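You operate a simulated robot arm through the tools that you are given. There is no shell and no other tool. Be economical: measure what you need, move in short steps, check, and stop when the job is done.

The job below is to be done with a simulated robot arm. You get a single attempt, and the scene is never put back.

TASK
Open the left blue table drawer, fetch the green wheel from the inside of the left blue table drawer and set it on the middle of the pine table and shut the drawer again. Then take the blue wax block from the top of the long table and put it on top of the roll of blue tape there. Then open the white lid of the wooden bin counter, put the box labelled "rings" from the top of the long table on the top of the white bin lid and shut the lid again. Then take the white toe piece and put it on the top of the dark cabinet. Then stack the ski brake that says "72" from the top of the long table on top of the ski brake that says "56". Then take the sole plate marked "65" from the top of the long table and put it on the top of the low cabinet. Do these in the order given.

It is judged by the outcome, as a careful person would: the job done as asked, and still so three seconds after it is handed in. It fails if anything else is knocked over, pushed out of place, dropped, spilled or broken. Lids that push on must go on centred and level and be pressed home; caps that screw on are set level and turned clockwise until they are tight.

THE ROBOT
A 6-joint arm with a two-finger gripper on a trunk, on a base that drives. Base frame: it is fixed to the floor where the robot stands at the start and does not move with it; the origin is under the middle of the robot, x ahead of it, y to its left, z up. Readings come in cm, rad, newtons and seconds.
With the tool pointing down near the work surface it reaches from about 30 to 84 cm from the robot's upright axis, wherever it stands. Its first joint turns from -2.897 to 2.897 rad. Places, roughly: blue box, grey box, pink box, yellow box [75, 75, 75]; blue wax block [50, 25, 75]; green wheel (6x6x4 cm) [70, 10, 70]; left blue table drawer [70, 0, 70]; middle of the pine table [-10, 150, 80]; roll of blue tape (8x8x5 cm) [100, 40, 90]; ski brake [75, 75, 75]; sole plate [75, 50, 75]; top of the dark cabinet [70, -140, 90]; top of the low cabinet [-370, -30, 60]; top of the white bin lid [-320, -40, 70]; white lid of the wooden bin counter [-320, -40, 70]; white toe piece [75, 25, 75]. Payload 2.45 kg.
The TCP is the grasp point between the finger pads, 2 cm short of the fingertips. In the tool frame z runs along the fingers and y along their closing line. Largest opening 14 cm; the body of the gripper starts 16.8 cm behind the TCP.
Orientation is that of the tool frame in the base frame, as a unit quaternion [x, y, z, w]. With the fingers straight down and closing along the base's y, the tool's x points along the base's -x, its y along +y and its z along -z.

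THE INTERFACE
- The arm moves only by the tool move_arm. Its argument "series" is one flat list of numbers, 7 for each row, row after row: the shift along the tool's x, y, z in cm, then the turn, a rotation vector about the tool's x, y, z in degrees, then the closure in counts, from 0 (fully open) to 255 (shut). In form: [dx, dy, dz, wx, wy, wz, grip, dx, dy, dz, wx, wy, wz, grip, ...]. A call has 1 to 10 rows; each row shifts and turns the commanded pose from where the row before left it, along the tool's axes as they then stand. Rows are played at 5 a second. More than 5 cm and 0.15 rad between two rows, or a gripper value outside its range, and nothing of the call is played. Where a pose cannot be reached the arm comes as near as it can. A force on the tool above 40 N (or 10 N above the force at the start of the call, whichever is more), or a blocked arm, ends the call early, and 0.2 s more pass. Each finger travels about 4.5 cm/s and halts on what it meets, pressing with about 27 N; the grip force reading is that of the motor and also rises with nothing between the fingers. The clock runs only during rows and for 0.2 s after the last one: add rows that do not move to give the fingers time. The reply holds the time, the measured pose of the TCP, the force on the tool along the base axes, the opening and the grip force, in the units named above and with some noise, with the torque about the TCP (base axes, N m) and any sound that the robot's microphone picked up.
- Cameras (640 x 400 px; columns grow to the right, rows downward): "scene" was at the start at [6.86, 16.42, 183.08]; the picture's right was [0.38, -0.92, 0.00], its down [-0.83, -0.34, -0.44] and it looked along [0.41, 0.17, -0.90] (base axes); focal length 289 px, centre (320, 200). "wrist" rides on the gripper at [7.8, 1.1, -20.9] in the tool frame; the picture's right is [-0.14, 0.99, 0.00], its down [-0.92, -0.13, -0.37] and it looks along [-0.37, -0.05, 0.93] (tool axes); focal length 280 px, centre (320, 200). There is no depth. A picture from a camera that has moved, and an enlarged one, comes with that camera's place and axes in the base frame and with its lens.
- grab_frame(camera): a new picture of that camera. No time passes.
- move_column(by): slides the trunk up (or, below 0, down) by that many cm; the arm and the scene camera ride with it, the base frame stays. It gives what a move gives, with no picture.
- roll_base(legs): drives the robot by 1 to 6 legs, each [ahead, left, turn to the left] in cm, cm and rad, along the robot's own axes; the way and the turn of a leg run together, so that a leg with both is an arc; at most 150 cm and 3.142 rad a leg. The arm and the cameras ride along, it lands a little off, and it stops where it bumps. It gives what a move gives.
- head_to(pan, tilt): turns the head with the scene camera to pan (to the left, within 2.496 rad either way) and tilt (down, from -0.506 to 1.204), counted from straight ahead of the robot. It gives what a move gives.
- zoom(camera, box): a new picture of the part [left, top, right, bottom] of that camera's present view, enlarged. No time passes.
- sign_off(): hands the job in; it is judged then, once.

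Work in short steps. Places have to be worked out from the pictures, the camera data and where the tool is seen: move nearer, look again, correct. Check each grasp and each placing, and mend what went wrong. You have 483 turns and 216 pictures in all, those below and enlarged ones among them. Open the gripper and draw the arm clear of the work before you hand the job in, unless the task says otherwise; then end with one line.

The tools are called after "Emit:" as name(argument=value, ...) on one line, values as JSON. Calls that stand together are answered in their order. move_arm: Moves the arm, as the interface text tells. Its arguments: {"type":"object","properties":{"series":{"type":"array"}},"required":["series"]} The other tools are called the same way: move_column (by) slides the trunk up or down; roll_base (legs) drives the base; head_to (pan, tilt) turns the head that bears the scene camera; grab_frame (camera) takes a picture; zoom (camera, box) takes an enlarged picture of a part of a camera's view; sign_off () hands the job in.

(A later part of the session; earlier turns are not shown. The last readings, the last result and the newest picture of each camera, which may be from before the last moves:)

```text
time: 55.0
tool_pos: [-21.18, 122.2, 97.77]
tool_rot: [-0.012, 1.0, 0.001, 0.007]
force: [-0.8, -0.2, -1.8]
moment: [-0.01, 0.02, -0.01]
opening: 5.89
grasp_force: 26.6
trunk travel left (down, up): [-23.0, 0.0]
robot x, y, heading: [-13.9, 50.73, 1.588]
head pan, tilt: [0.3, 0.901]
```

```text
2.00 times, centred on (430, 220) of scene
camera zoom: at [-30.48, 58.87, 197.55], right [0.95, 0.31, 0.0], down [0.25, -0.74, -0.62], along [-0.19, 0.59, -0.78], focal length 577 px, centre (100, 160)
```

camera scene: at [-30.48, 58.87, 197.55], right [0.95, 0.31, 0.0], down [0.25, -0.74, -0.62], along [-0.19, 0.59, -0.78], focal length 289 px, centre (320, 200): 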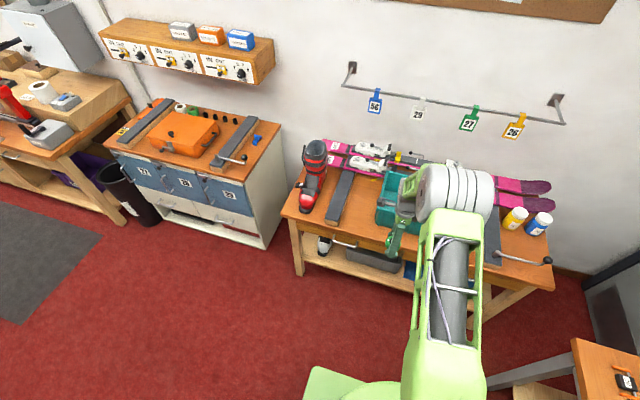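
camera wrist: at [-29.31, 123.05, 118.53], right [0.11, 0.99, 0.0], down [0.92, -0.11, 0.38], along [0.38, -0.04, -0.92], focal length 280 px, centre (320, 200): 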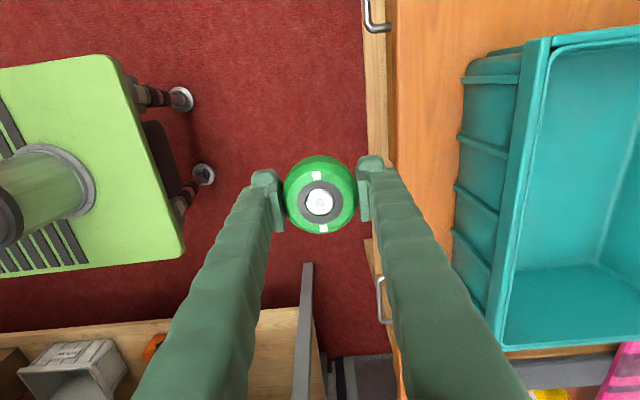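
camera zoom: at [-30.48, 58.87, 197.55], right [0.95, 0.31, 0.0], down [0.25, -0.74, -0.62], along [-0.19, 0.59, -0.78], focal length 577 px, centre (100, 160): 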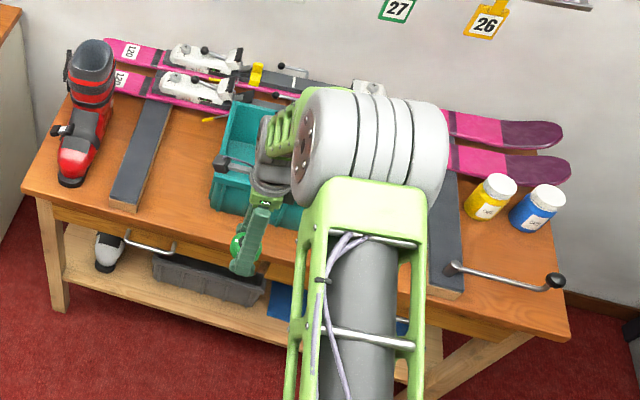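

The middle of the table (between the rails) is taken by the tray, so I choose the free table surface nearest the middle: right in front of the tray, about [-12.5, 137]. I rotate the gripper so the fingers close along x, clear of the tray.

Emit:
move_arm(series=[0, 0, 0, 0, 0, -8.2, 255, 0, 0, 0, 0, 0, -8.2, 255, 0, 0, 0, 0, 0, -8.2, 255, 0, 0, 0, 0, 0, -8.2, 255, 0, 0, 0, 0, 0, -8.2, 255, 0, 0, 0, 0, 0, -8.2, 255, 0, 0, 0, 0, 0, -8.2, 255, 0, 0, 0, 0, 0, -8.2, 255, 0, 0, 0, 0, 0, -8.2, 255, 0, 0, 0, 0, 0, -8.2, 255])

Emit:
move_arm(series=[0, 0, 0, 0, 0, -6.5, 255, 0, -4.2, 0, 0, 0, 0, 255, 0, -4.2, 0, 0, 0, 0, 255, -3, 0, 0, 0, 0, 0, 255, -3, 0, 0, 0, 0, 0, 255, -3, 0, 0, 0, 0, 0, 255, -3, 0, 0, 0, 0, 0, 255])

Emit:
grab_frame(camera="wrist")

```text
time: 57.2
tool_pos: [-21.31, 122.34, 97.52]
tool_rot: [-0.665, 0.747, -0.004, 0.005]
force: [-0.4, 0.1, -1.6]
moment: [-0.03, 0.01, -0.01]
opening: 5.9
grasp_force: 26.7
trunk travel left (down, up): [-23.0, 0.0]
robot x, y, heading: [-14.45, 51.06, 1.591]
head pan, tilt: [0.3, 0.901]
```

```text
time: 58.8
tool_pos: [-12.84, 134.33, 97.61]
tool_rot: [-0.707, 0.707, -0.006, 0.004]
force: [0.3, 0.2, -0.3]
moment: [-0.06, 0.01, 0.0]
opening: 5.9
grasp_force: 26.8
trunk travel left (down, up): [-23.0, 0.0]
robot x, y, heading: [-14.17, 51.05, 1.59]
head pan, tilt: [0.3, 0.901]
```

```text
180 pictures are left
camera wrist: at [-14.19, 126.49, 118.58], right [-0.99, 0.14, -0.01], down [0.12, 0.92, 0.37], along [0.06, 0.36, -0.93], focal length 280 px, centre (320, 200)
```

wrist: 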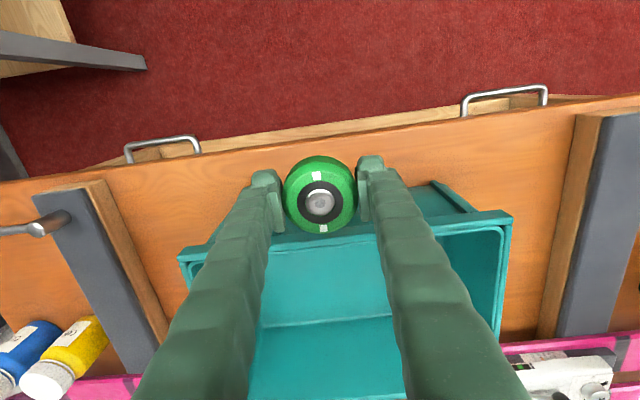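

Good. Descend to z 88 with wheel over the strip and look again.

Emit:
move_arm(series=[0, 0, 3, 0, 0, 0, 255, 0, 0, 3, 0, 0, 0, 255, 0, 0, 3, 0, 0, 0, 255])

Emit:
grab_frame(camera="wrist")

```text
time: 59.6
tool_pos: [-12.77, 134.39, 88.8]
tool_rot: [-0.706, 0.708, -0.004, 0.005]
force: [0.1, -0.7, -1.5]
moment: [-0.03, -0.03, 0.03]
opening: 5.89
grasp_force: 27.2
trunk travel left (down, up): [-23.0, 0.0]
robot x, y, heading: [-14.21, 50.94, 1.594]
head pan, tilt: [0.3, 0.901]
```

```text
179 pictures are left
camera wrist: at [-14.06, 126.48, 109.71], right [-0.99, 0.14, -0.01], down [0.12, 0.92, 0.37], along [0.06, 0.37, -0.93], focal length 280 px, centre (320, 200)
```

wrist: 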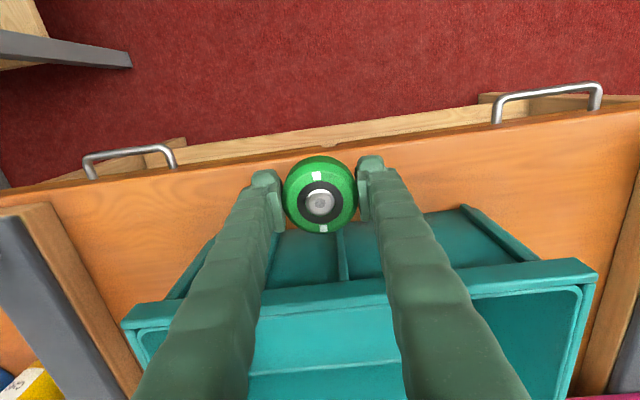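

Tray front bottom edge at y≈141.6, table edge ≈132.6. Move to y 137.6, and descend until light contact.

Emit:
move_arm(series=[-3.2, 0, 0, 0, 0, 0, 255, 0, 0, 2.5, 0, 0, 0, 255, 0, 0, 2, 0, 0, 0, 255, 0, 0, 1, 0, 0, 0, 255])

Emit:
grab_frame(camera="wrist")

```text
time: 60.6
tool_pos: [-12.45, 133.96, 83.9]
tool_rot: [-0.706, 0.708, -0.005, 0.005]
force: [0.9, 0.1, -1.4]
moment: [-0.07, 0.02, 0.02]
opening: 5.89
grasp_force: 27.2
out of reach, approached as far as the arm can: row 1, 2, 3
trunk travel left (down, up): [-23.0, 0.0]
robot x, y, heading: [-14.14, 50.83, 1.587]
head pan, tilt: [0.3, 0.901]
```

```text
178 pictures are left
camera wrist: at [-13.96, 126.12, 104.89], right [-0.99, 0.14, -0.01], down [0.12, 0.92, 0.37], along [0.06, 0.36, -0.93], focal length 280 px, centre (320, 200)
```

wrist: 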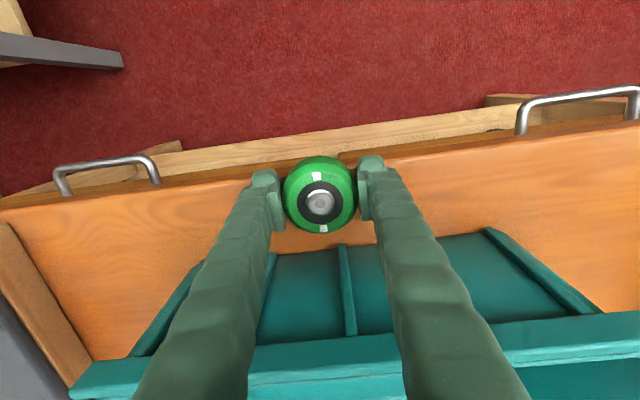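

Out of arm reach; I raise and retract the arm 8 cm, then drive the base 8 cm ahead.

Emit:
move_arm(series=[0, 0, -3, 0, 0, 0, 255, 4, 0, 0, 0, 0, 0, 255, 4, 0, 0, 0, 0, 0, 255, 3, 0, 0, 0, 0, 0, 255])

Emit:
roll_base(legs=[[10, 0, 0]])

Emit:
grab_frame(camera="wrist")

```text
time: 61.6
tool_pos: [-12.59, 123.06, 86.97]
tool_rot: [-0.707, 0.708, -0.004, 0.006]
force: [-0.2, 0.4, -1.5]
moment: [0.01, 0.0, -0.02]
opening: 5.88
grasp_force: 27.5
trunk travel left (down, up): [-23.0, 0.0]
robot x, y, heading: [-14.42, 50.95, 1.582]
head pan, tilt: [0.3, 0.901]
```

```text
time: 62.8
tool_pos: [-12.75, 133.35, 86.88]
tool_rot: [-0.706, 0.709, -0.006, 0.005]
force: [-0.5, 0.3, -2.2]
moment: [-0.08, 0.0, 0.01]
opening: 5.88
grasp_force: 27.0
trunk travel left (down, up): [-23.0, 0.0]
robot x, y, heading: [-14.53, 60.91, 1.581]
head pan, tilt: [0.3, 0.901]
```

```text
177 pictures are left
camera wrist: at [-14.06, 125.4, 107.83], right [-0.99, 0.14, -0.01], down [0.13, 0.92, 0.37], along [0.06, 0.36, -0.93], focal length 280 px, centre (320, 200)
```

wrist: 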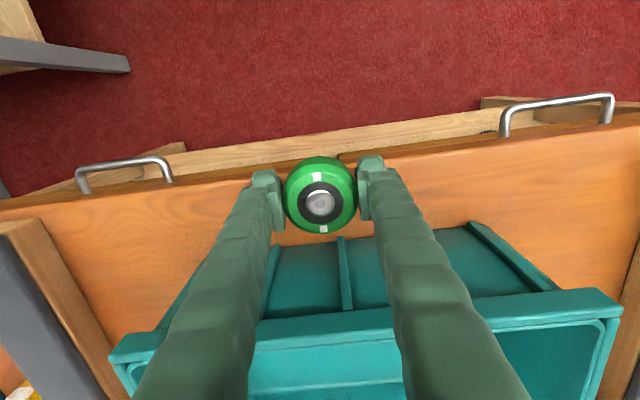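

Emit:
move_arm(series=[-4.1, 0, 0, 0, 0, 0, 255, 0, 0, 2, 0, 0, 0, 255, 0, 0, 1.5, 0, 0, 0, 255, 0, 0, 0, 0, 0, 0, 255])

Emit:
grab_frame(camera="wrist")

```text
time: 63.8
tool_pos: [-12.7, 137.16, 83.26]
tool_rot: [-0.706, 0.709, -0.005, 0.006]
force: [-0.1, -3.1, -0.1]
moment: [0.02, 0.01, 0.0]
opening: 5.9
grasp_force: 27.0
trunk travel left (down, up): [-23.0, 0.0]
robot x, y, heading: [-14.3, 61.04, 1.587]
head pan, tilt: [0.3, 0.901]
```

```text
176 pictures are left
camera wrist: at [-14.01, 129.39, 104.31], right [-0.99, 0.14, -0.01], down [0.13, 0.92, 0.37], along [0.06, 0.36, -0.93], focal length 280 px, centre (320, 200)
```

wrist: 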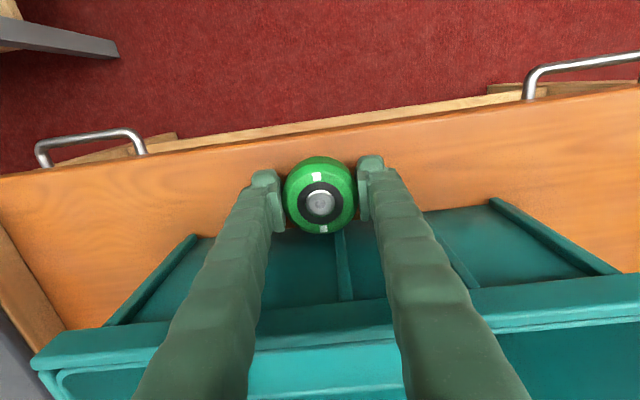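

A −3 N in y: wheel just touches a tray rib. Back off 0.8 and go down to contact.

Emit:
move_arm(series=[0.8, 0, 0, 0, 0, 0, 255, 0, 0, 0.7, 0, 0, 0, 255, 0, 0, 0.5, 0, 0, 0, 255, 0, 0, 0, 0, 0, 0, 255])

```text
time: 64.8
tool_pos: [-12.59, 136.37, 82.08]
tool_rot: [-0.706, 0.708, -0.006, 0.005]
force: [-0.3, -0.4, -0.3]
moment: [-0.02, 0.01, -0.02]
opening: 5.9
grasp_force: 26.9
trunk travel left (down, up): [-23.0, 0.0]
robot x, y, heading: [-14.53, 61.2, 1.588]
head pan, tilt: [0.3, 0.901]
```

Emit:
move_arm(series=[0, 0, 0.3, 0, 0, 0, 255, 0, 0, 0.3, 0, 0, 0, 255, 0, 0, 0, 0, 0, 0, 255])

Emit:
grab_frame(camera="wrist")

```text
time: 65.5
tool_pos: [-12.65, 136.43, 81.9]
tool_rot: [-0.706, 0.708, -0.003, 0.006]
force: [3.8, -7.9, 38.3]
moment: [0.54, 0.38, -0.07]
opening: 5.89
grasp_force: 26.9
trunk travel left (down, up): [-23.0, 0.0]
robot x, y, heading: [-13.76, 61.21, 1.59]
head pan, tilt: [0.3, 0.901]
```

```text
175 pictures are left
camera wrist: at [-13.93, 128.47, 102.93], right [-0.99, 0.14, -0.01], down [0.13, 0.92, 0.38], along [0.06, 0.37, -0.93], focal length 280 px, centre (320, 200)
```

wrist: 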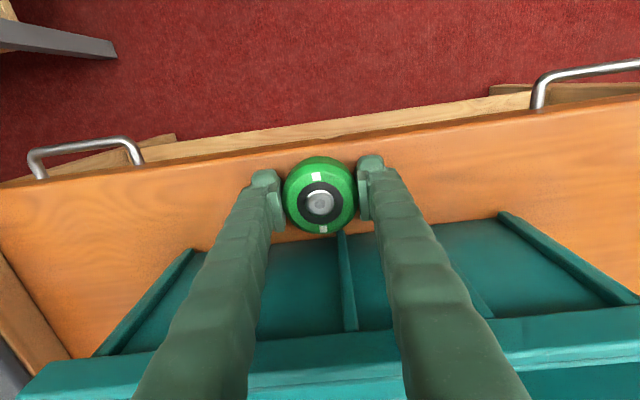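

Contact with the table. Relax up slightly and release, then lift.

Emit:
move_arm(series=[0, 0, -0.3, 0, 0, 0, 255, 0, 0, 0, 0, 0, 0, 120, 0, 0, 0, 0, 0, 0, 120, 0, 0, 0, 0, 0, 0, 120, 0, 0, -3, 0, 0, 0, 120, 0, 0, -3, 0, 0, 0, 120, 0, 0, -4, 0, 0, 0, 120])

Emit:
grab_frame(camera="wrist")

```text
time: 67.2
tool_pos: [-12.85, 136.45, 91.92]
tool_rot: [-0.705, 0.709, -0.006, 0.004]
force: [-0.9, -0.6, -0.1]
moment: [0.05, 0.03, 0.02]
opening: 7.42
grasp_force: 0.0
trunk travel left (down, up): [-23.0, 0.0]
robot x, y, heading: [-14.52, 61.1, 1.589]
head pan, tilt: [0.3, 0.901]
```

```text
174 pictures are left
camera wrist: at [-14.18, 128.59, 112.94], right [-0.99, 0.14, -0.01], down [0.13, 0.92, 0.37], along [0.06, 0.36, -0.93], focal length 280 px, centre (320, 200)
```

wrist: 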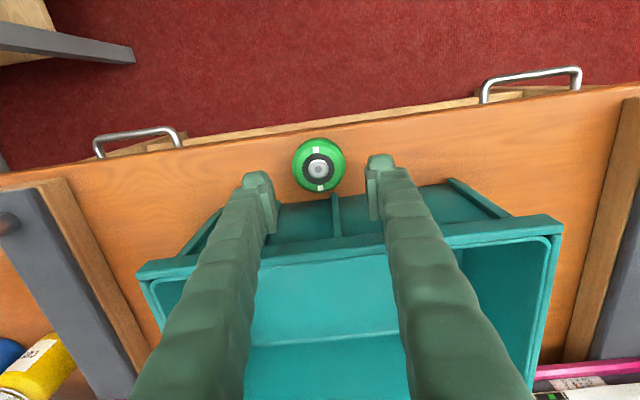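

Wheel stands on the table, released. Now raise, retract the arm and go back to shut the drawer.

Emit:
move_arm(series=[0, 0, -4, 0, 0, 0, 120, 4.5, 0, 0, 0, 0, 0, 120, 4.5, 0, 0, 0, 0, 0, 120, 4.5, 0, 0, 0, 0, 0, 255, 4.5, 0, 0, 0, 0, 0, 255, 4.5, 0, 0, 0, 0, 0, 255, 4.5, 0, 0, 0, 0, 0, 255, 3, 0, 0, 0, 0, 0, 255])

Emit:
roll_base(legs=[[-62, 0, 0], [0, 0, -1.589], [-12, -3, 0]])

Emit:
head_to(pan=-0.1, tilt=0.9)

Emit:
grab_frame(camera="scene")

Emit:
grab_frame(camera="wrist")

```text
time: 69.0
tool_pos: [-12.98, 106.45, 96.11]
tool_rot: [-0.706, 0.708, -0.004, 0.004]
force: [0.4, -0.5, 0.3]
moment: [0.0, 0.01, -0.02]
opening: 0.0
grasp_force: 25.2
trunk travel left (down, up): [-23.0, 0.0]
robot x, y, heading: [-13.99, 61.1, 1.579]
head pan, tilt: [0.3, 0.901]
```

```text
time: 77.2
tool_pos: [20.3, -6.59, 96.14]
tool_rot: [0.019, 1.0, -0.007, 0.0]
force: [-0.4, 0.6, 0.6]
moment: [0.02, -0.09, 0.0]
opening: 0.0
grasp_force: 27.4
trunk travel left (down, up): [-23.0, 0.0]
robot x, y, heading: [-25.31, -3.8, -0.017]
head pan, tilt: [0.3, 0.901]
```

```text
time: 78.0
tool_pos: [20.27, -6.52, 96.07]
tool_rot: [0.019, 1.0, -0.006, 0.0]
force: [-0.4, 0.1, -0.7]
moment: [-0.04, 0.01, 0.0]
opening: 0.0
grasp_force: 26.7
trunk travel left (down, up): [-23.0, 0.0]
robot x, y, heading: [-25.22, -3.57, -0.021]
head pan, tilt: [-0.099, 0.901]
```

```text
173 pictures are left
camera scene: at [-16.38, 9.6, 197.55], right [-0.12, -0.99, 0.0], down [-0.78, 0.09, -0.62], along [0.62, -0.07, -0.78], focal length 289 px, centre (320, 200)
```

scene: 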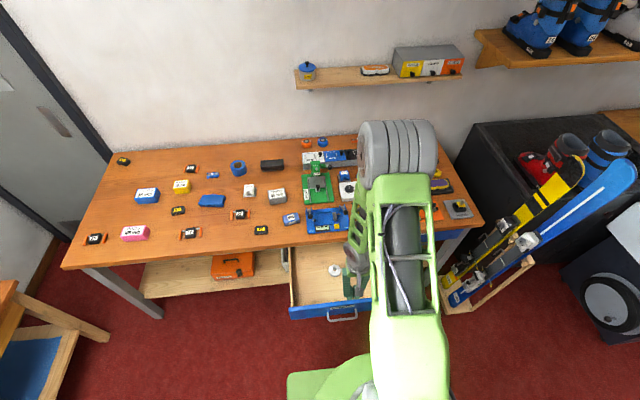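

```text
172 pictures are left
camera wrist: at [12.5, -5.0, 117.04], right [0.18, 0.98, -0.01], down [0.92, -0.16, 0.37], along [0.36, -0.08, -0.93], focal length 280 px, centre (320, 200)
```

wrist: 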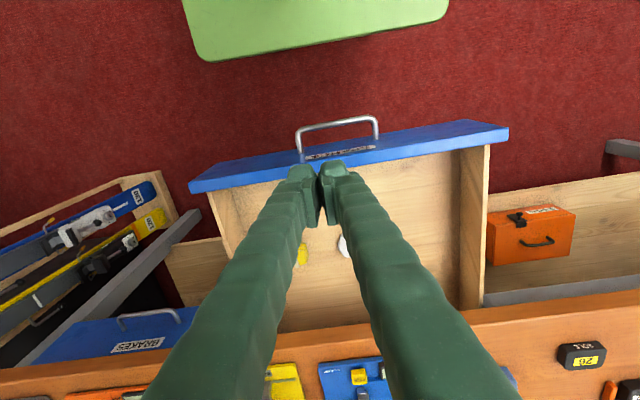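

Handle bar about [18, -4, 73]. I retract the closed fingers behind it, lower the trunk, then push the drawer in by the bar.

Emit:
move_arm(series=[4, 1.3, 0, 0, 0, 0, 255, 4, 1.3, 0, 0, 0, 0, 255])

Emit:
move_column(by=-22)

Emit:
grab_frame(camera="wrist")

```text
time: 78.6
tool_pos: [14.94, -4.95, 96.17]
tool_rot: [0.066, 0.997, -0.042, -0.019]
force: [1.1, 1.1, 0.4]
moment: [-0.22, 0.1, -0.01]
opening: 0.0
grasp_force: 27.0
out of reach, approached as far as the arm can: row 1, 2
trunk travel left (down, up): [-23.0, 0.0]
robot x, y, heading: [-25.43, -3.64, -0.02]
head pan, tilt: [-0.099, 0.901]
```

```text
time: 80.7
tool_pos: [16.18, -4.27, 75.12]
tool_rot: [0.022, 0.999, -0.026, -0.005]
force: [-1.0, 0.2, 5.7]
moment: [0.01, -0.06, 0.01]
opening: 0.0
grasp_force: 27.2
trunk travel left (down, up): [-2.0, 21.0]
robot x, y, heading: [-25.16, -3.69, -0.021]
head pan, tilt: [-0.099, 0.901]
stopped: the force on the tool passed its limit at 67 N (the readings are from after the stop); the commanded pose is now the measured one
```

```text
171 pictures are left
camera wrist: at [8.66, -1.94, 96.04], right [0.18, 0.98, -0.05], down [0.92, -0.15, 0.37], along [0.35, -0.11, -0.93], focal length 280 px, centre (320, 200)
```

wrist: 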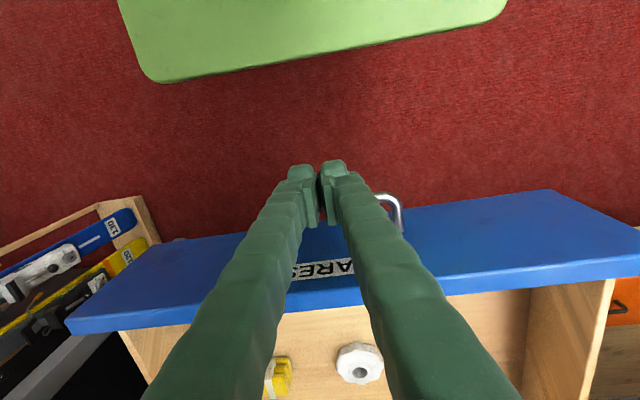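

The fingers came down onto the bar; raise, drive back 9 cm, and lower again in front of it.

Emit:
move_column(by=6)

Emit:
roll_base(legs=[[-9, 0, 0]])

Emit:
grab_frame(camera="wrist")

```text
time: 81.7
tool_pos: [16.2, -4.45, 81.15]
tool_rot: [0.022, 0.999, -0.026, -0.004]
force: [-0.3, 0.2, -1.0]
moment: [0.04, 0.03, 0.0]
opening: 0.0
grasp_force: 27.4
trunk travel left (down, up): [-8.0, 15.0]
robot x, y, heading: [-25.25, -3.13, -0.02]
head pan, tilt: [-0.099, 0.901]
```

```text
time: 82.8
tool_pos: [7.4, -4.17, 81.13]
tool_rot: [0.022, 0.999, -0.027, -0.003]
force: [-1.2, -0.4, 0.0]
moment: [0.0, -0.04, 0.03]
opening: 0.0
grasp_force: 27.7
trunk travel left (down, up): [-8.0, 15.0]
robot x, y, heading: [-33.66, -3.28, -0.021]
head pan, tilt: [-0.099, 0.901]
```

```text
170 pictures are left
camera wrist: at [-0.22, -1.77, 102.1], right [0.18, 0.98, -0.05], down [0.92, -0.15, 0.37], along [0.35, -0.11, -0.93], focal length 280 px, centre (320, 200)
```

wrist: 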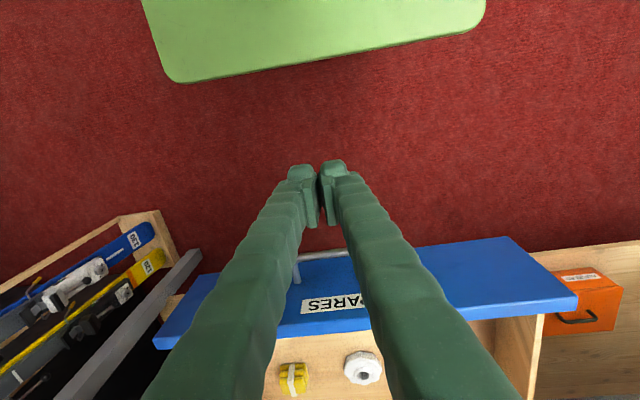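

Emit:
move_column(by=-7.6)

Emit:
move_arm(series=[-4, 0, 0, 0, 0, 0, 255, -3, 0, 0, 0, 0, 0, 255, -1.5, 0, 0, 0, 0, 0, 255, -1.5, 0, 0, 0, 0, 0, 255, -1.5, 0, 0, 0, 0, 0, 255, -1.5, 0, 0, 0, 0, 0, 255])

Emit:
grab_frame(camera="wrist")

```text
time: 83.9
tool_pos: [7.4, -4.23, 73.45]
tool_rot: [0.022, 0.999, -0.026, -0.004]
force: [0.6, 0.0, -0.4]
moment: [-0.02, -0.03, -0.04]
opening: 0.01
grasp_force: 27.1
trunk travel left (down, up): [-0.4, 22.6]
robot x, y, heading: [-33.98, -3.26, -0.018]
head pan, tilt: [-0.099, 0.901]
```

```text
time: 85.3
tool_pos: [19.56, -4.86, 73.34]
tool_rot: [0.021, 0.999, -0.025, -0.004]
force: [0.1, 0.0, -0.8]
moment: [0.02, 0.02, -0.01]
opening: 0.0
grasp_force: 26.4
out of reach, approached as far as the arm can: row 1
trunk travel left (down, up): [-0.4, 22.6]
robot x, y, heading: [-34.13, -3.49, -0.019]
head pan, tilt: [-0.099, 0.901]
```

```text
169 pictures are left
camera wrist: at [11.95, -2.43, 94.35], right [0.18, 0.98, -0.05], down [0.92, -0.15, 0.37], along [0.35, -0.11, -0.93], focal length 280 px, centre (320, 200)
```

wrist: 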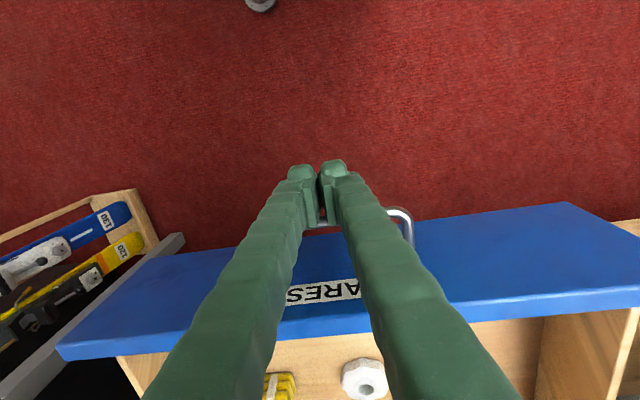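

The bar is being pushed. Continue pushing in moderate steps.

Emit:
move_arm(series=[-2, 0, 0, 0, 0, 0, 255, -2, 0, 0, 0, 0, 0, 255, -2, 0, 0, 0, 0, 0, 255, -2, 0, 0, 0, 0, 0, 255, -2, 0, 0, 0, 0, 0, 255, -2, 0, 0, 0, 0, 0, 255, -2, 0, 0, 0, 0, 0, 255, -2, 0, 0, 0, 0, 0, 255])

Emit:
grab_frame(camera="wrist")

```text
time: 87.1
tool_pos: [35.64, -5.38, 73.43]
tool_rot: [0.021, 0.999, -0.026, -0.002]
force: [-0.7, 0.7, 0.3]
moment: [0.0, 0.01, 0.0]
opening: 0.02
grasp_force: 26.7
trunk travel left (down, up): [-0.4, 22.6]
robot x, y, heading: [-33.8, -3.24, -0.023]
head pan, tilt: [-0.099, 0.901]
```

```text
168 pictures are left
camera wrist: at [28.1, -2.96, 94.37], right [0.18, 0.98, -0.05], down [0.92, -0.15, 0.37], along [0.36, -0.11, -0.93], focal length 280 px, centre (320, 200)
```

wrist: 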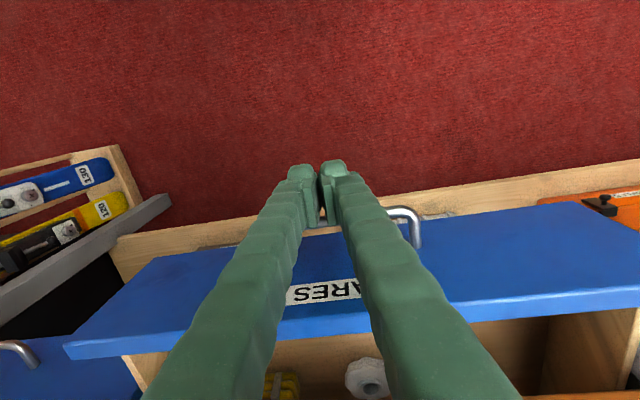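

Emit:
move_arm(series=[-2, 0.3, 0, 0, 0, 0, 255, -2, 0, 0, 0, 0, 0, 255, -2, 0, 0, 0, 0, 0, 255, -1.5, 0, 0, 0, 0, 0, 255, -1, 0, 0, 0, 0, 0, 255, -1, 0, 0, 0, 0, 0, 255, -0.6, 0, 0, 0, 0, 0, 255, -0.6, 0, 0, 0, 0, 0, 255])

Emit:
grab_frame(camera="wrist")

```text
time: 88.9
tool_pos: [45.82, -5.69, 72.83]
tool_rot: [0.022, 0.999, -0.026, -0.009]
force: [-18.5, 0.4, -5.7]
moment: [0.04, 0.13, 0.09]
opening: 0.62
grasp_force: 27.3
trunk travel left (down, up): [-0.4, 22.6]
robot x, y, heading: [-34.42, -3.07, -0.016]
head pan, tilt: [-0.099, 0.901]
```

```text
167 pictures are left
camera wrist: at [38.45, -3.24, 93.92], right [0.18, 0.98, -0.05], down [0.92, -0.15, 0.36], along [0.35, -0.11, -0.93], focal length 280 px, centre (320, 200)
```

wrist: 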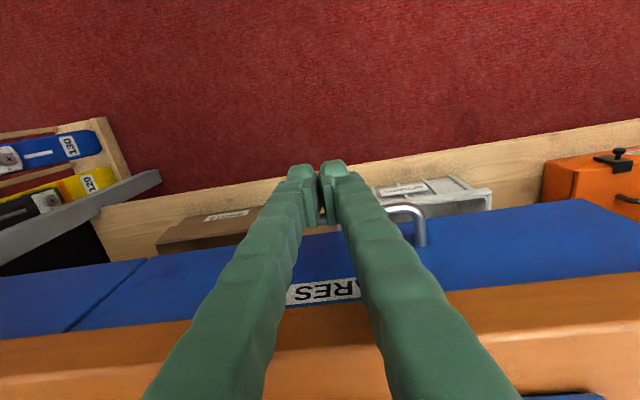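

Drawer is shut (flush with its neighbour, resistance met). Back off and raise.

Emit:
move_arm(series=[3, 0, 0, 0, 0, 0, 255, 4, 0, 0, 0, 0, 0, 255, 4, 0, 0, 0, 0, 0, 255])

Emit:
move_column(by=22)

Emit:
head_to(pan=0.35, tilt=0.75)

Emit:
grab_frame(camera="scene")

```text
time: 89.7
tool_pos: [35.34, -5.06, 73.43]
tool_rot: [0.022, 0.999, -0.026, -0.003]
force: [-0.2, 0.0, -0.6]
moment: [0.02, -0.01, 0.0]
opening: 0.0
grasp_force: 29.6
trunk travel left (down, up): [-0.4, 22.6]
robot x, y, heading: [-33.95, -3.2, -0.019]
head pan, tilt: [-0.099, 0.901]
```

```text
time: 92.0
tool_pos: [35.41, -5.13, 95.35]
tool_rot: [0.021, 0.999, -0.026, -0.004]
force: [-0.5, 0.1, 1.1]
moment: [0.03, 0.03, 0.01]
opening: 0.01
grasp_force: 29.0
trunk travel left (down, up): [-22.4, 0.6]
robot x, y, heading: [-33.7, -3.35, -0.022]
head pan, tilt: [-0.099, 0.901]
```

```text
time: 92.9
tool_pos: [35.37, -4.99, 95.31]
tool_rot: [0.022, 0.999, -0.026, -0.004]
force: [0.4, 0.2, -0.4]
moment: [-0.02, 0.01, 0.0]
opening: 0.01
grasp_force: 29.3
trunk travel left (down, up): [-22.4, 0.6]
robot x, y, heading: [-34.01, -3.84, -0.012]
head pan, tilt: [0.351, 0.75]
```

```text
166 pictures are left
camera scene: at [-24.81, 13.36, 198.12], right [0.32, -0.95, 0.0], down [-0.65, -0.22, -0.73], along [0.69, 0.24, -0.68], focal length 289 px, centre (320, 200)
```

scene: 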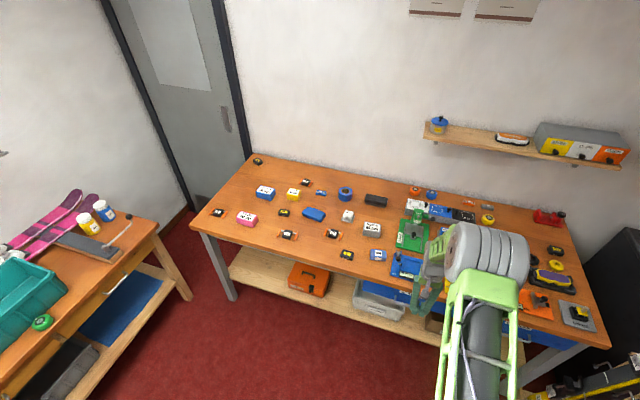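

Emit:
zoom(camera="scene", box=[200, 150, 320, 225])

Emit:
zoom(camera="scene", box=[260, 180, 420, 280])

```text
5.33 times, centred on (260, 188) of scene
camera zoom: at [-24.81, 13.36, 198.12], right [0.32, -0.95, 0.0], down [-0.65, -0.22, -0.73], along [0.69, 0.24, -0.68], focal length 1540 px, centre (640, 267)
```

zoom: 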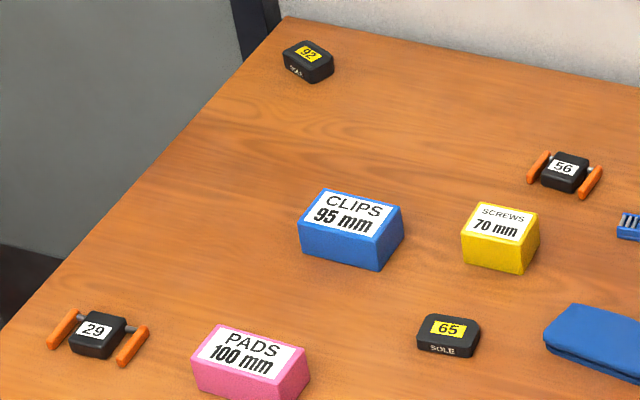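

```text
4.00 times, centred on (340, 230) of scene
camera zoom: at [-24.81, 13.36, 198.12], right [0.32, -0.95, 0.0], down [-0.65, -0.22, -0.73], along [0.69, 0.24, -0.68], focal length 1155 px, centre (240, 80)
```

zoom: 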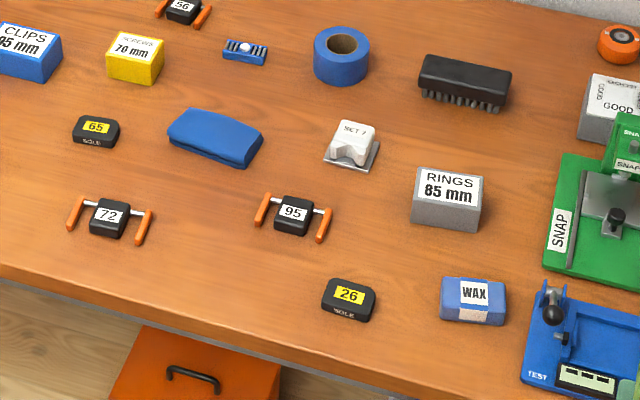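

Key finding: the near brake is "95", the real "56" is the far one near [103, 67]; "72" near [60, 61]; plate "65" near [74, 69]. Straighten the tool, raise and retract the arm, then drive to about [18, 30].

Emit:
move_arm(series=[0, 0, -2, -3, -0.5, -2.5, 120, 4, 0, -2, 0, 0, 0, 120, 4, 0, 0, 0, 0, 0, 120, 4, 0, 0, 0, 0, 0, 120, 4, 0, 0, 0, 0, 0, 120, 4, 0, 0, 0, 0, 0, 120, 3, 0, 0, 0, 0, 0, 120])

Emit:
roll_base(legs=[[0, 0, 0.018], [52, 34, 0]])

Emit:
grab_frame(camera="wrist")

```text
time: 94.5
tool_pos: [12.39, -5.02, 99.19]
tool_rot: [0.0, 1.0, 0.0, 0.0]
force: [-0.4, -0.3, 0.1]
moment: [-0.01, -0.03, 0.0]
opening: 7.42
grasp_force: 0.1
trunk travel left (down, up): [-22.4, 0.6]
robot x, y, heading: [-34.36, -3.18, -0.017]
head pan, tilt: [0.351, 0.75]
```

```text
time: 98.4
tool_pos: [65.47, 30.39, 99.32]
tool_rot: [-0.013, 1.0, 0.0, 0.0]
force: [-0.1, -0.3, 0.1]
moment: [0.01, 0.01, 0.0]
opening: 7.41
grasp_force: 0.0
trunk travel left (down, up): [-22.4, 0.6]
robot x, y, heading: [18.73, 30.93, 0.007]
head pan, tilt: [0.351, 0.75]
```

```text
163 pictures are left
camera wrist: at [57.6, 31.17, 120.24], right [0.11, 0.99, 0.0], down [0.92, -0.1, 0.37], along [0.37, -0.04, -0.93], focal length 280 px, centre (320, 200)
```

wrist: 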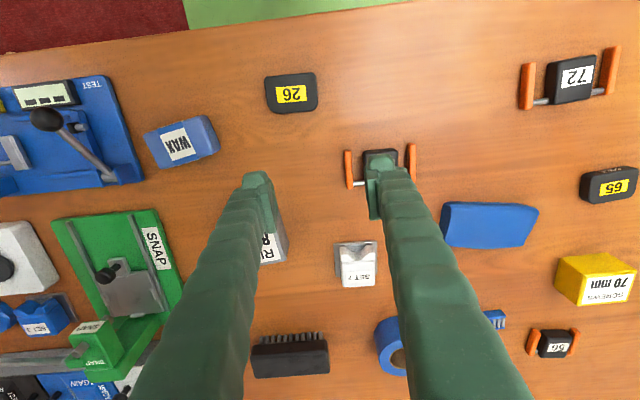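

Wax at about [61.9, 13.9], slightly yawed (~9°). I move over it and turn the tool +81° to grip its short side.

Emit:
move_arm(series=[1.8, -4.2, 0, 0, 0, 0, 130, 1.8, -4.2, 0, 0, 0, 0, 130, 0, -4.2, 0, 0, 0, 0, 130, 0, -3.9, 0, 0, 0, 0, 130, 0, 0, 0, 0, 0, 8.1, 130, 0, 0, 0, 0, 0, 8.1, 130, 0, 0, 0, 0, 0, 8.1, 130, 0, 0, 0, 0, 0, 8.1, 130, 0, 0, 0, 0, 0, 8.1, 130, 0, 0, 0, 0, 0, 8.1, 130])

Emit:
move_arm(series=[0, 0, 0, 0, 0, 8.1, 130, 0, 0, 0, 0, 0, 8.1, 130, 0, 0, 0, 0, 0, 8.1, 130, 0, 0, 0, 0, 0, 8.1, 130])

Emit:
grab_frame(camera="wrist")

```text
time: 100.6
tool_pos: [62.21, 13.8, 99.21]
tool_rot: [0.401, 0.916, 0.001, 0.0]
force: [-0.4, 0.0, 0.0]
moment: [0.01, 0.0, -0.06]
opening: 6.85
grasp_force: 0.0
trunk travel left (down, up): [-22.4, 0.6]
robot x, y, heading: [19.25, 30.79, 0.007]
head pan, tilt: [0.351, 0.75]
```

```text
time: 101.6
tool_pos: [62.33, 13.72, 99.23]
tool_rot: [0.641, 0.767, 0.0, 0.001]
force: [-1.1, 0.5, -0.2]
moment: [0.01, -0.01, 0.0]
opening: 6.85
grasp_force: 0.0
trunk travel left (down, up): [-22.4, 0.6]
robot x, y, heading: [18.65, 30.67, 0.006]
head pan, tilt: [0.351, 0.75]
```

```text
162 pictures are left
camera wrist: at [61.91, 21.54, 120.23], right [1.0, 0.04, 0.0], down [0.04, -0.93, 0.37], along [0.02, -0.37, -0.93], focal length 280 px, centre (320, 200)
```

wrist: 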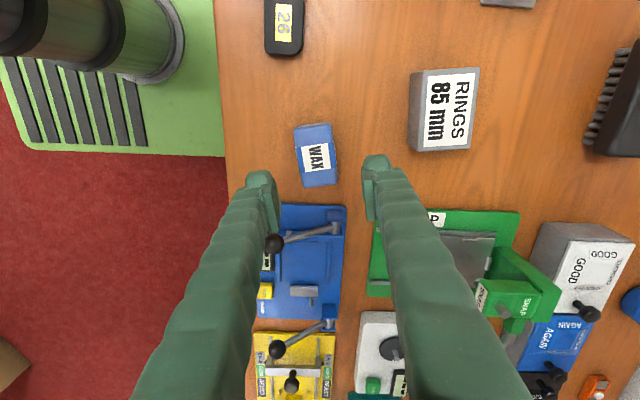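

Aligned. Shift 0.4 and descend to z≈88, then check.

Emit:
move_arm(series=[0, -0.4, 3, 0, 0, 0, 130, 0, 0, 4, 0, 0, 0, 130, 0, 0, 4, 0, 0, 0, 130])

Emit:
grab_frame(camera="wrist")

```text
time: 102.4
tool_pos: [61.81, 13.67, 88.03]
tool_rot: [0.641, 0.768, 0.0, 0.001]
force: [-0.4, 0.0, 0.0]
moment: [0.01, 0.04, 0.01]
opening: 6.88
grasp_force: 0.1
trunk travel left (down, up): [-22.4, 0.6]
robot x, y, heading: [18.93, 30.83, 0.004]
head pan, tilt: [0.351, 0.75]
```

```text
161 pictures are left
camera wrist: at [61.47, 21.44, 109.1], right [1.0, 0.04, 0.0], down [0.04, -0.93, 0.37], along [0.02, -0.37, -0.93], focal length 280 px, centre (320, 200)
```

wrist: 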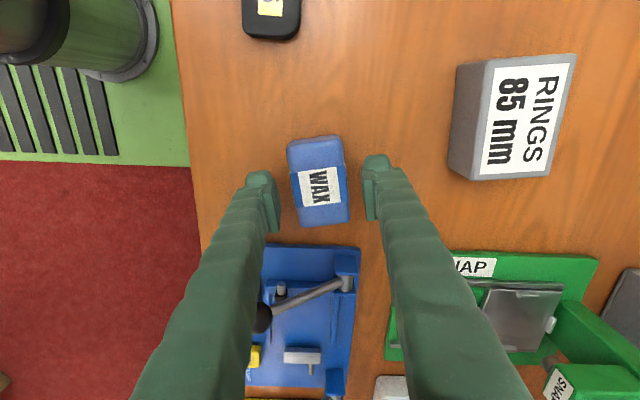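

Emit:
move_arm(series=[0, 0, 2, 0, 0, 0, 130, 0, 0, 0.6, 0, 0, 0, 130, 0, 0, 0.5, 0, 0, 0, 130])

Emit:
grab_frame(camera="wrist")

```text
time: 103.1
tool_pos: [62.08, 13.65, 85.83]
tool_rot: [0.64, 0.768, 0.001, 0.001]
force: [-3.9, 4.4, 32.6]
moment: [-0.1, 1.34, -0.08]
opening: 7.04
grasp_force: 1.2
trunk travel left (down, up): [-22.4, 0.6]
robot x, y, heading: [18.71, 30.86, 0.005]
head pan, tilt: [0.351, 0.75]
stopped in row 3: the force on the tool passed its limit at 51 N (the readings are from after the stop); the commanded pose is now the measured one
```

```text
160 pictures are left
camera wrist: at [61.58, 21.49, 106.83], right [1.0, 0.04, 0.0], down [0.04, -0.93, 0.37], along [0.02, -0.37, -0.93], focal length 280 px, centre (320, 200)
```

wrist: 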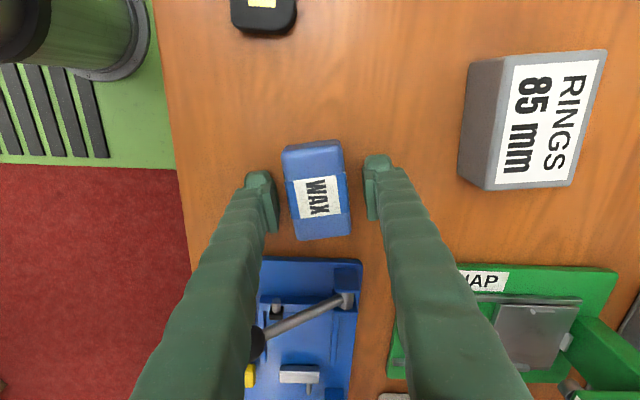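

Table top at z≈83.9. Raise 0.4 and grip.

Emit:
move_arm(series=[0, -0.3, -0.4, 0, 0, 0, 130, 0, 0, 0, 0, 0, 0, 255, 0, 0, 0, 0, 0, 0, 255, 0, 0, 0, 0, 0, 0, 255, 0, 0, 0, 0, 0, 0, 255, 0, 0, -1, 0, 0, 0, 255, 0, 0, -1, 0, 0, 0, 255, 0, 0, -2, 0, 0, 0, 255])

Emit:
grab_frame(camera="wrist")

```text
time: 104.9
tool_pos: [61.81, 13.5, 90.2]
tool_rot: [0.639, 0.769, 0.001, 0.001]
force: [0.5, -0.5, -1.2]
moment: [-0.02, 0.01, -0.05]
opening: 4.47
grasp_force: 27.0
trunk travel left (down, up): [-22.4, 0.6]
robot x, y, heading: [19.21, 31.07, 0.006]
head pan, tilt: [0.351, 0.75]
```

```text
159 pictures are left
camera wrist: at [61.43, 21.33, 111.14], right [1.0, 0.05, 0.0], down [0.04, -0.93, 0.37], along [0.02, -0.37, -0.93], focal length 280 px, centre (320, 200)
```

wrist: 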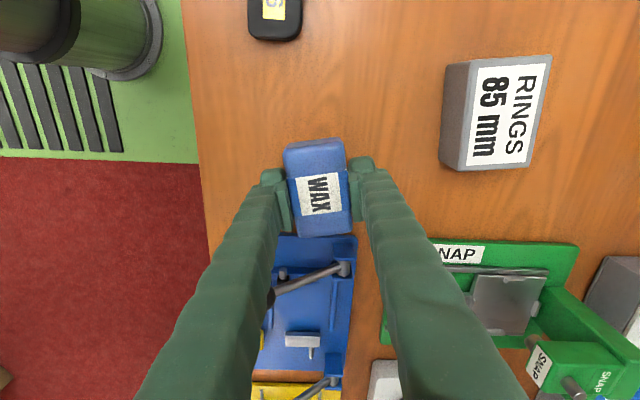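

Wax held. Raise and travel toward the tape.

Emit:
move_arm(series=[0, 0, -4.5, 0, 0, 0, 255, 0, 0, -4.5, 0, 0, 0, 255, 2, 4.1, 0, 0, 0, 0, 255, 2, 4.1, 0, 0, 0, 0, 255, 2, 4.1, 0, 0, 0, 0, 255, 2, 4.1, 0, 0, 0, 0, 255, 2, 4.1, 0, 0, 0, 0, 255, 2, 4.1, 0, 0, 0, 0, 255, 2, 4.1, 0, 0, 0, 0, 255])

Emit:
grab_frame(camera="wrist")

```text
time: 106.9
tool_pos: [87.77, 32.61, 99.06]
tool_rot: [0.64, 0.768, 0.001, 0.001]
force: [0.3, 0.0, -0.9]
moment: [-0.05, 0.06, -0.02]
opening: 4.47
grasp_force: 27.2
trunk travel left (down, up): [-22.4, 0.6]
robot x, y, heading: [19.06, 31.07, 0.001]
head pan, tilt: [0.351, 0.75]
```

```text
158 pictures are left
camera wrist: at [87.23, 40.45, 120.04], right [1.0, 0.04, 0.0], down [0.04, -0.93, 0.37], along [0.02, -0.37, -0.93], focal length 280 px, centre (320, 200)
```

wrist: 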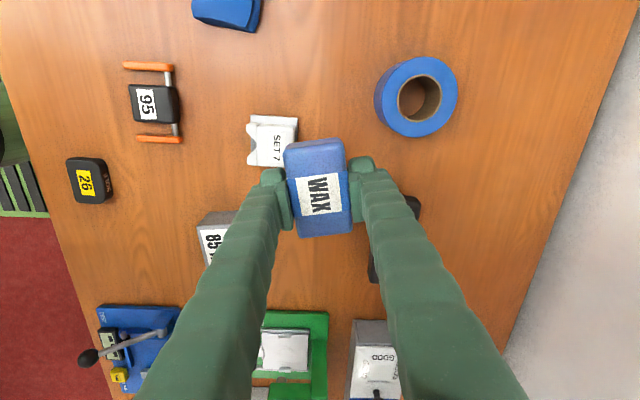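

Tape top centre near [97.8, 40.5]. Move over it.

Emit:
move_arm(series=[2, 3.8, 0, 0, 0, 0, 255, 2, 3.8, 0, 0, 0, 0, 255, 2, 3.8, 0, 0, 0, 0, 255, 0, 0, 2, 0, 0, 0, 255, 0, 0, 2, 0, 0, 0, 255])

Emit:
grab_frame(camera="wrist")

Emit:
zoom(camera="scene", box=[200, 80, 440, 230])

```text
time: 108.1
tool_pos: [97.62, 40.45, 95.21]
tool_rot: [0.639, 0.769, 0.0, 0.002]
force: [-0.2, -0.5, -0.8]
moment: [0.0, 0.05, 0.04]
opening: 4.48
grasp_force: 26.9
trunk travel left (down, up): [-22.4, 0.6]
robot x, y, heading: [19.11, 30.63, 0.005]
head pan, tilt: [0.351, 0.75]
```

```text
157 pictures are left
camera wrist: at [97.21, 48.23, 116.17], right [1.0, 0.04, 0.0], down [0.04, -0.93, 0.37], along [0.02, -0.37, -0.93], focal length 280 px, centre (320, 200)
```

wrist: 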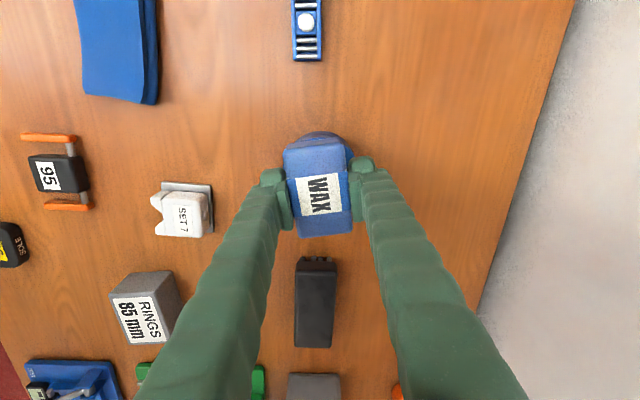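

```text
2.67 times, centred on (320, 155) of scene
camera zoom: at [27.75, 47.77, 198.11], right [0.35, -0.94, 0.0], down [-0.64, -0.24, -0.73], along [0.69, 0.25, -0.68], focal length 770 px, centre (320, 320)
```

zoom: 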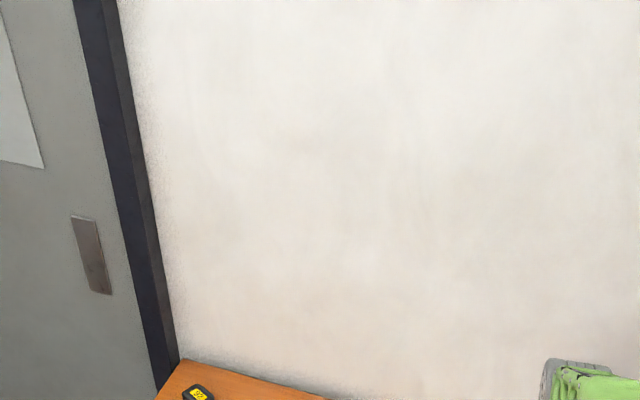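

Tape lies centred under the block. Lower to contact.

Emit:
move_arm(series=[0, 0, 2, 0, 0, 0, 255, 0, 0, 1, 0, 0, 0, 255, 0, 0, 0.4, 0, 0, 0, 255, 0, 0, 0.3, 0, 0, 0, 255, 0, 0, 0.3, 0, 0, 0, 255])

Emit:
head_to(pan=0.1, tilt=0.95)

Emit:
grab_frame(camera="scene")

```text
time: 109.3
tool_pos: [97.55, 40.48, 91.17]
tool_rot: [0.639, 0.769, 0.0, 0.002]
force: [0.2, -0.4, -1.2]
moment: [0.0, -0.01, 0.0]
opening: 4.49
grasp_force: 27.2
trunk travel left (down, up): [-22.4, 0.6]
robot x, y, heading: [18.87, 31.08, 0.004]
head pan, tilt: [0.351, 0.75]
```

```text
time: 110.1
tool_pos: [97.56, 40.43, 91.26]
tool_rot: [0.639, 0.769, 0.001, 0.002]
force: [0.2, 0.2, -0.6]
moment: [0.0, 0.03, 0.01]
opening: 4.5
grasp_force: 27.0
trunk travel left (down, up): [-22.4, 0.6]
robot x, y, heading: [19.27, 30.65, 0.007]
head pan, tilt: [0.099, 0.949]
```

```text
155 pictures are left
camera scene: at [27.15, 45.61, 196.57], right [0.1, -0.99, 0.0], down [-0.81, -0.09, -0.58], along [0.58, 0.06, -0.81], focal length 289 px, centre (320, 200)
```

scene: 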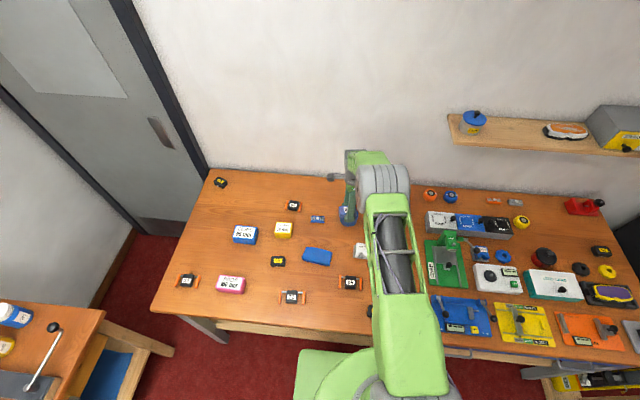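

Not touching yet; continue down in small steps.

Emit:
move_arm(series=[0, 0, 0.3, 0, 0, 0, 255, 0, 0, 0.3, 0, 0, 0, 255, 0, 0, 0.3, 0, 0, 0, 255, 0, 0, 0, 0, 0, 0, 255])

```text
time: 111.1
tool_pos: [97.67, 40.46, 90.7]
tool_rot: [0.639, 0.769, 0.004, 0.004]
force: [-5.4, -1.0, 38.5]
moment: [-0.17, 0.69, -0.02]
opening: 4.5
grasp_force: 27.4
trunk travel left (down, up): [-22.4, 0.6]
robot x, y, heading: [19.09, 31.14, 0.001]
head pan, tilt: [0.099, 0.949]
```

Contact. Relax and release.

Emit:
move_arm(series=[0, 0, -0.35, 0, 0, 0, 255, 0, 0, 0, 0, 0, 0, 130, 0, 0, 0, 0, 0, 0, 130, 0, 0, 0, 0, 0, 0, 130, 0, 0, -3, 0, 0, 0, 130, 0, 0, -4, 0, 0, 0, 130])

Emit:
grab_frame(camera="wrist")

```text
time: 112.5
tool_pos: [97.62, 40.29, 97.7]
tool_rot: [0.64, 0.769, 0.001, 0.0]
force: [0.2, -0.2, -1.0]
moment: [0.01, 0.0, 0.01]
opening: 6.86
grasp_force: 0.2
trunk travel left (down, up): [-22.4, 0.6]
robot x, y, heading: [18.91, 30.75, 0.007]
head pan, tilt: [0.099, 0.949]
```

```text
154 pictures are left
camera wrist: at [97.19, 48.25, 118.61], right [1.0, 0.04, 0.0], down [0.04, -0.93, 0.37], along [0.02, -0.37, -0.93], focal length 280 px, centre (320, 200)
```

wrist: 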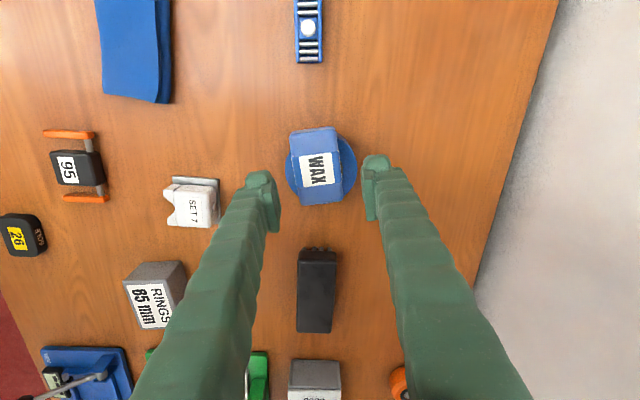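

Wax sits on the tape. Before fetching the rings box I look back at the bin counter.

Emit:
head_to(pan=-2.49, tilt=0.3)

Emit:
grab_frame(camera="scene")

```text
time: 114.8
tool_pos: [97.7, 40.42, 97.71]
tool_rot: [0.639, 0.769, 0.001, 0.002]
force: [-0.7, -0.4, -0.8]
moment: [0.0, 0.0, 0.02]
opening: 6.88
grasp_force: 0.1
trunk travel left (down, up): [-22.4, 0.6]
robot x, y, heading: [18.69, 30.62, 0.007]
head pan, tilt: [-2.491, 0.3]
```

```text
153 pictures are left
camera scene: at [12.51, 39.14, 202.16], right [-0.61, 0.79, 0.0], down [0.23, 0.18, -0.96], along [-0.76, -0.58, -0.3], focal length 289 px, centre (320, 200)
```

scene: 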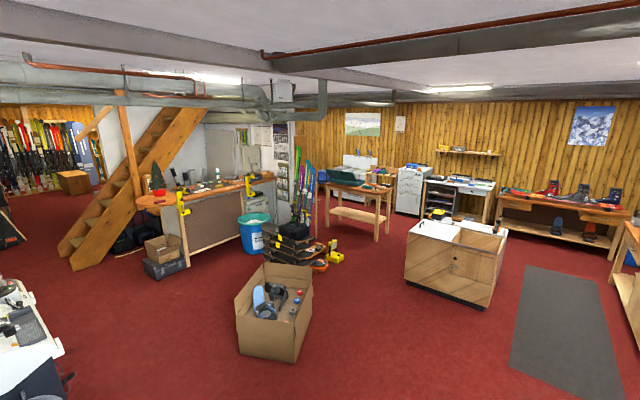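

Emit:
zoom(camera="scene", box=[380, 130, 560, 320])

```text
2.11 times, centred on (470, 225) of scene
camera zoom: at [12.51, 39.14, 202.16], right [-0.61, 0.79, 0.0], down [0.23, 0.18, -0.96], along [-0.76, -0.58, -0.3], focal length 608 px, centre (4, 147)
```

zoom: 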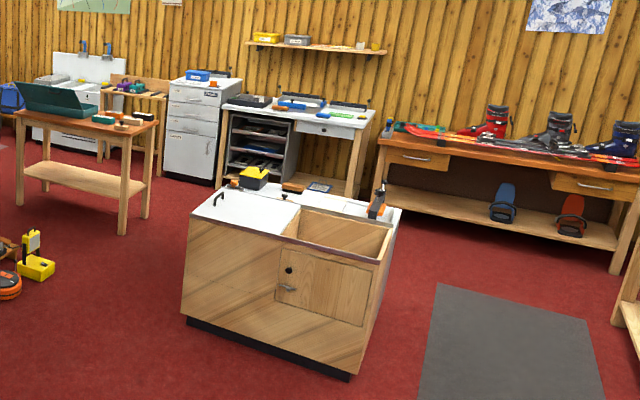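

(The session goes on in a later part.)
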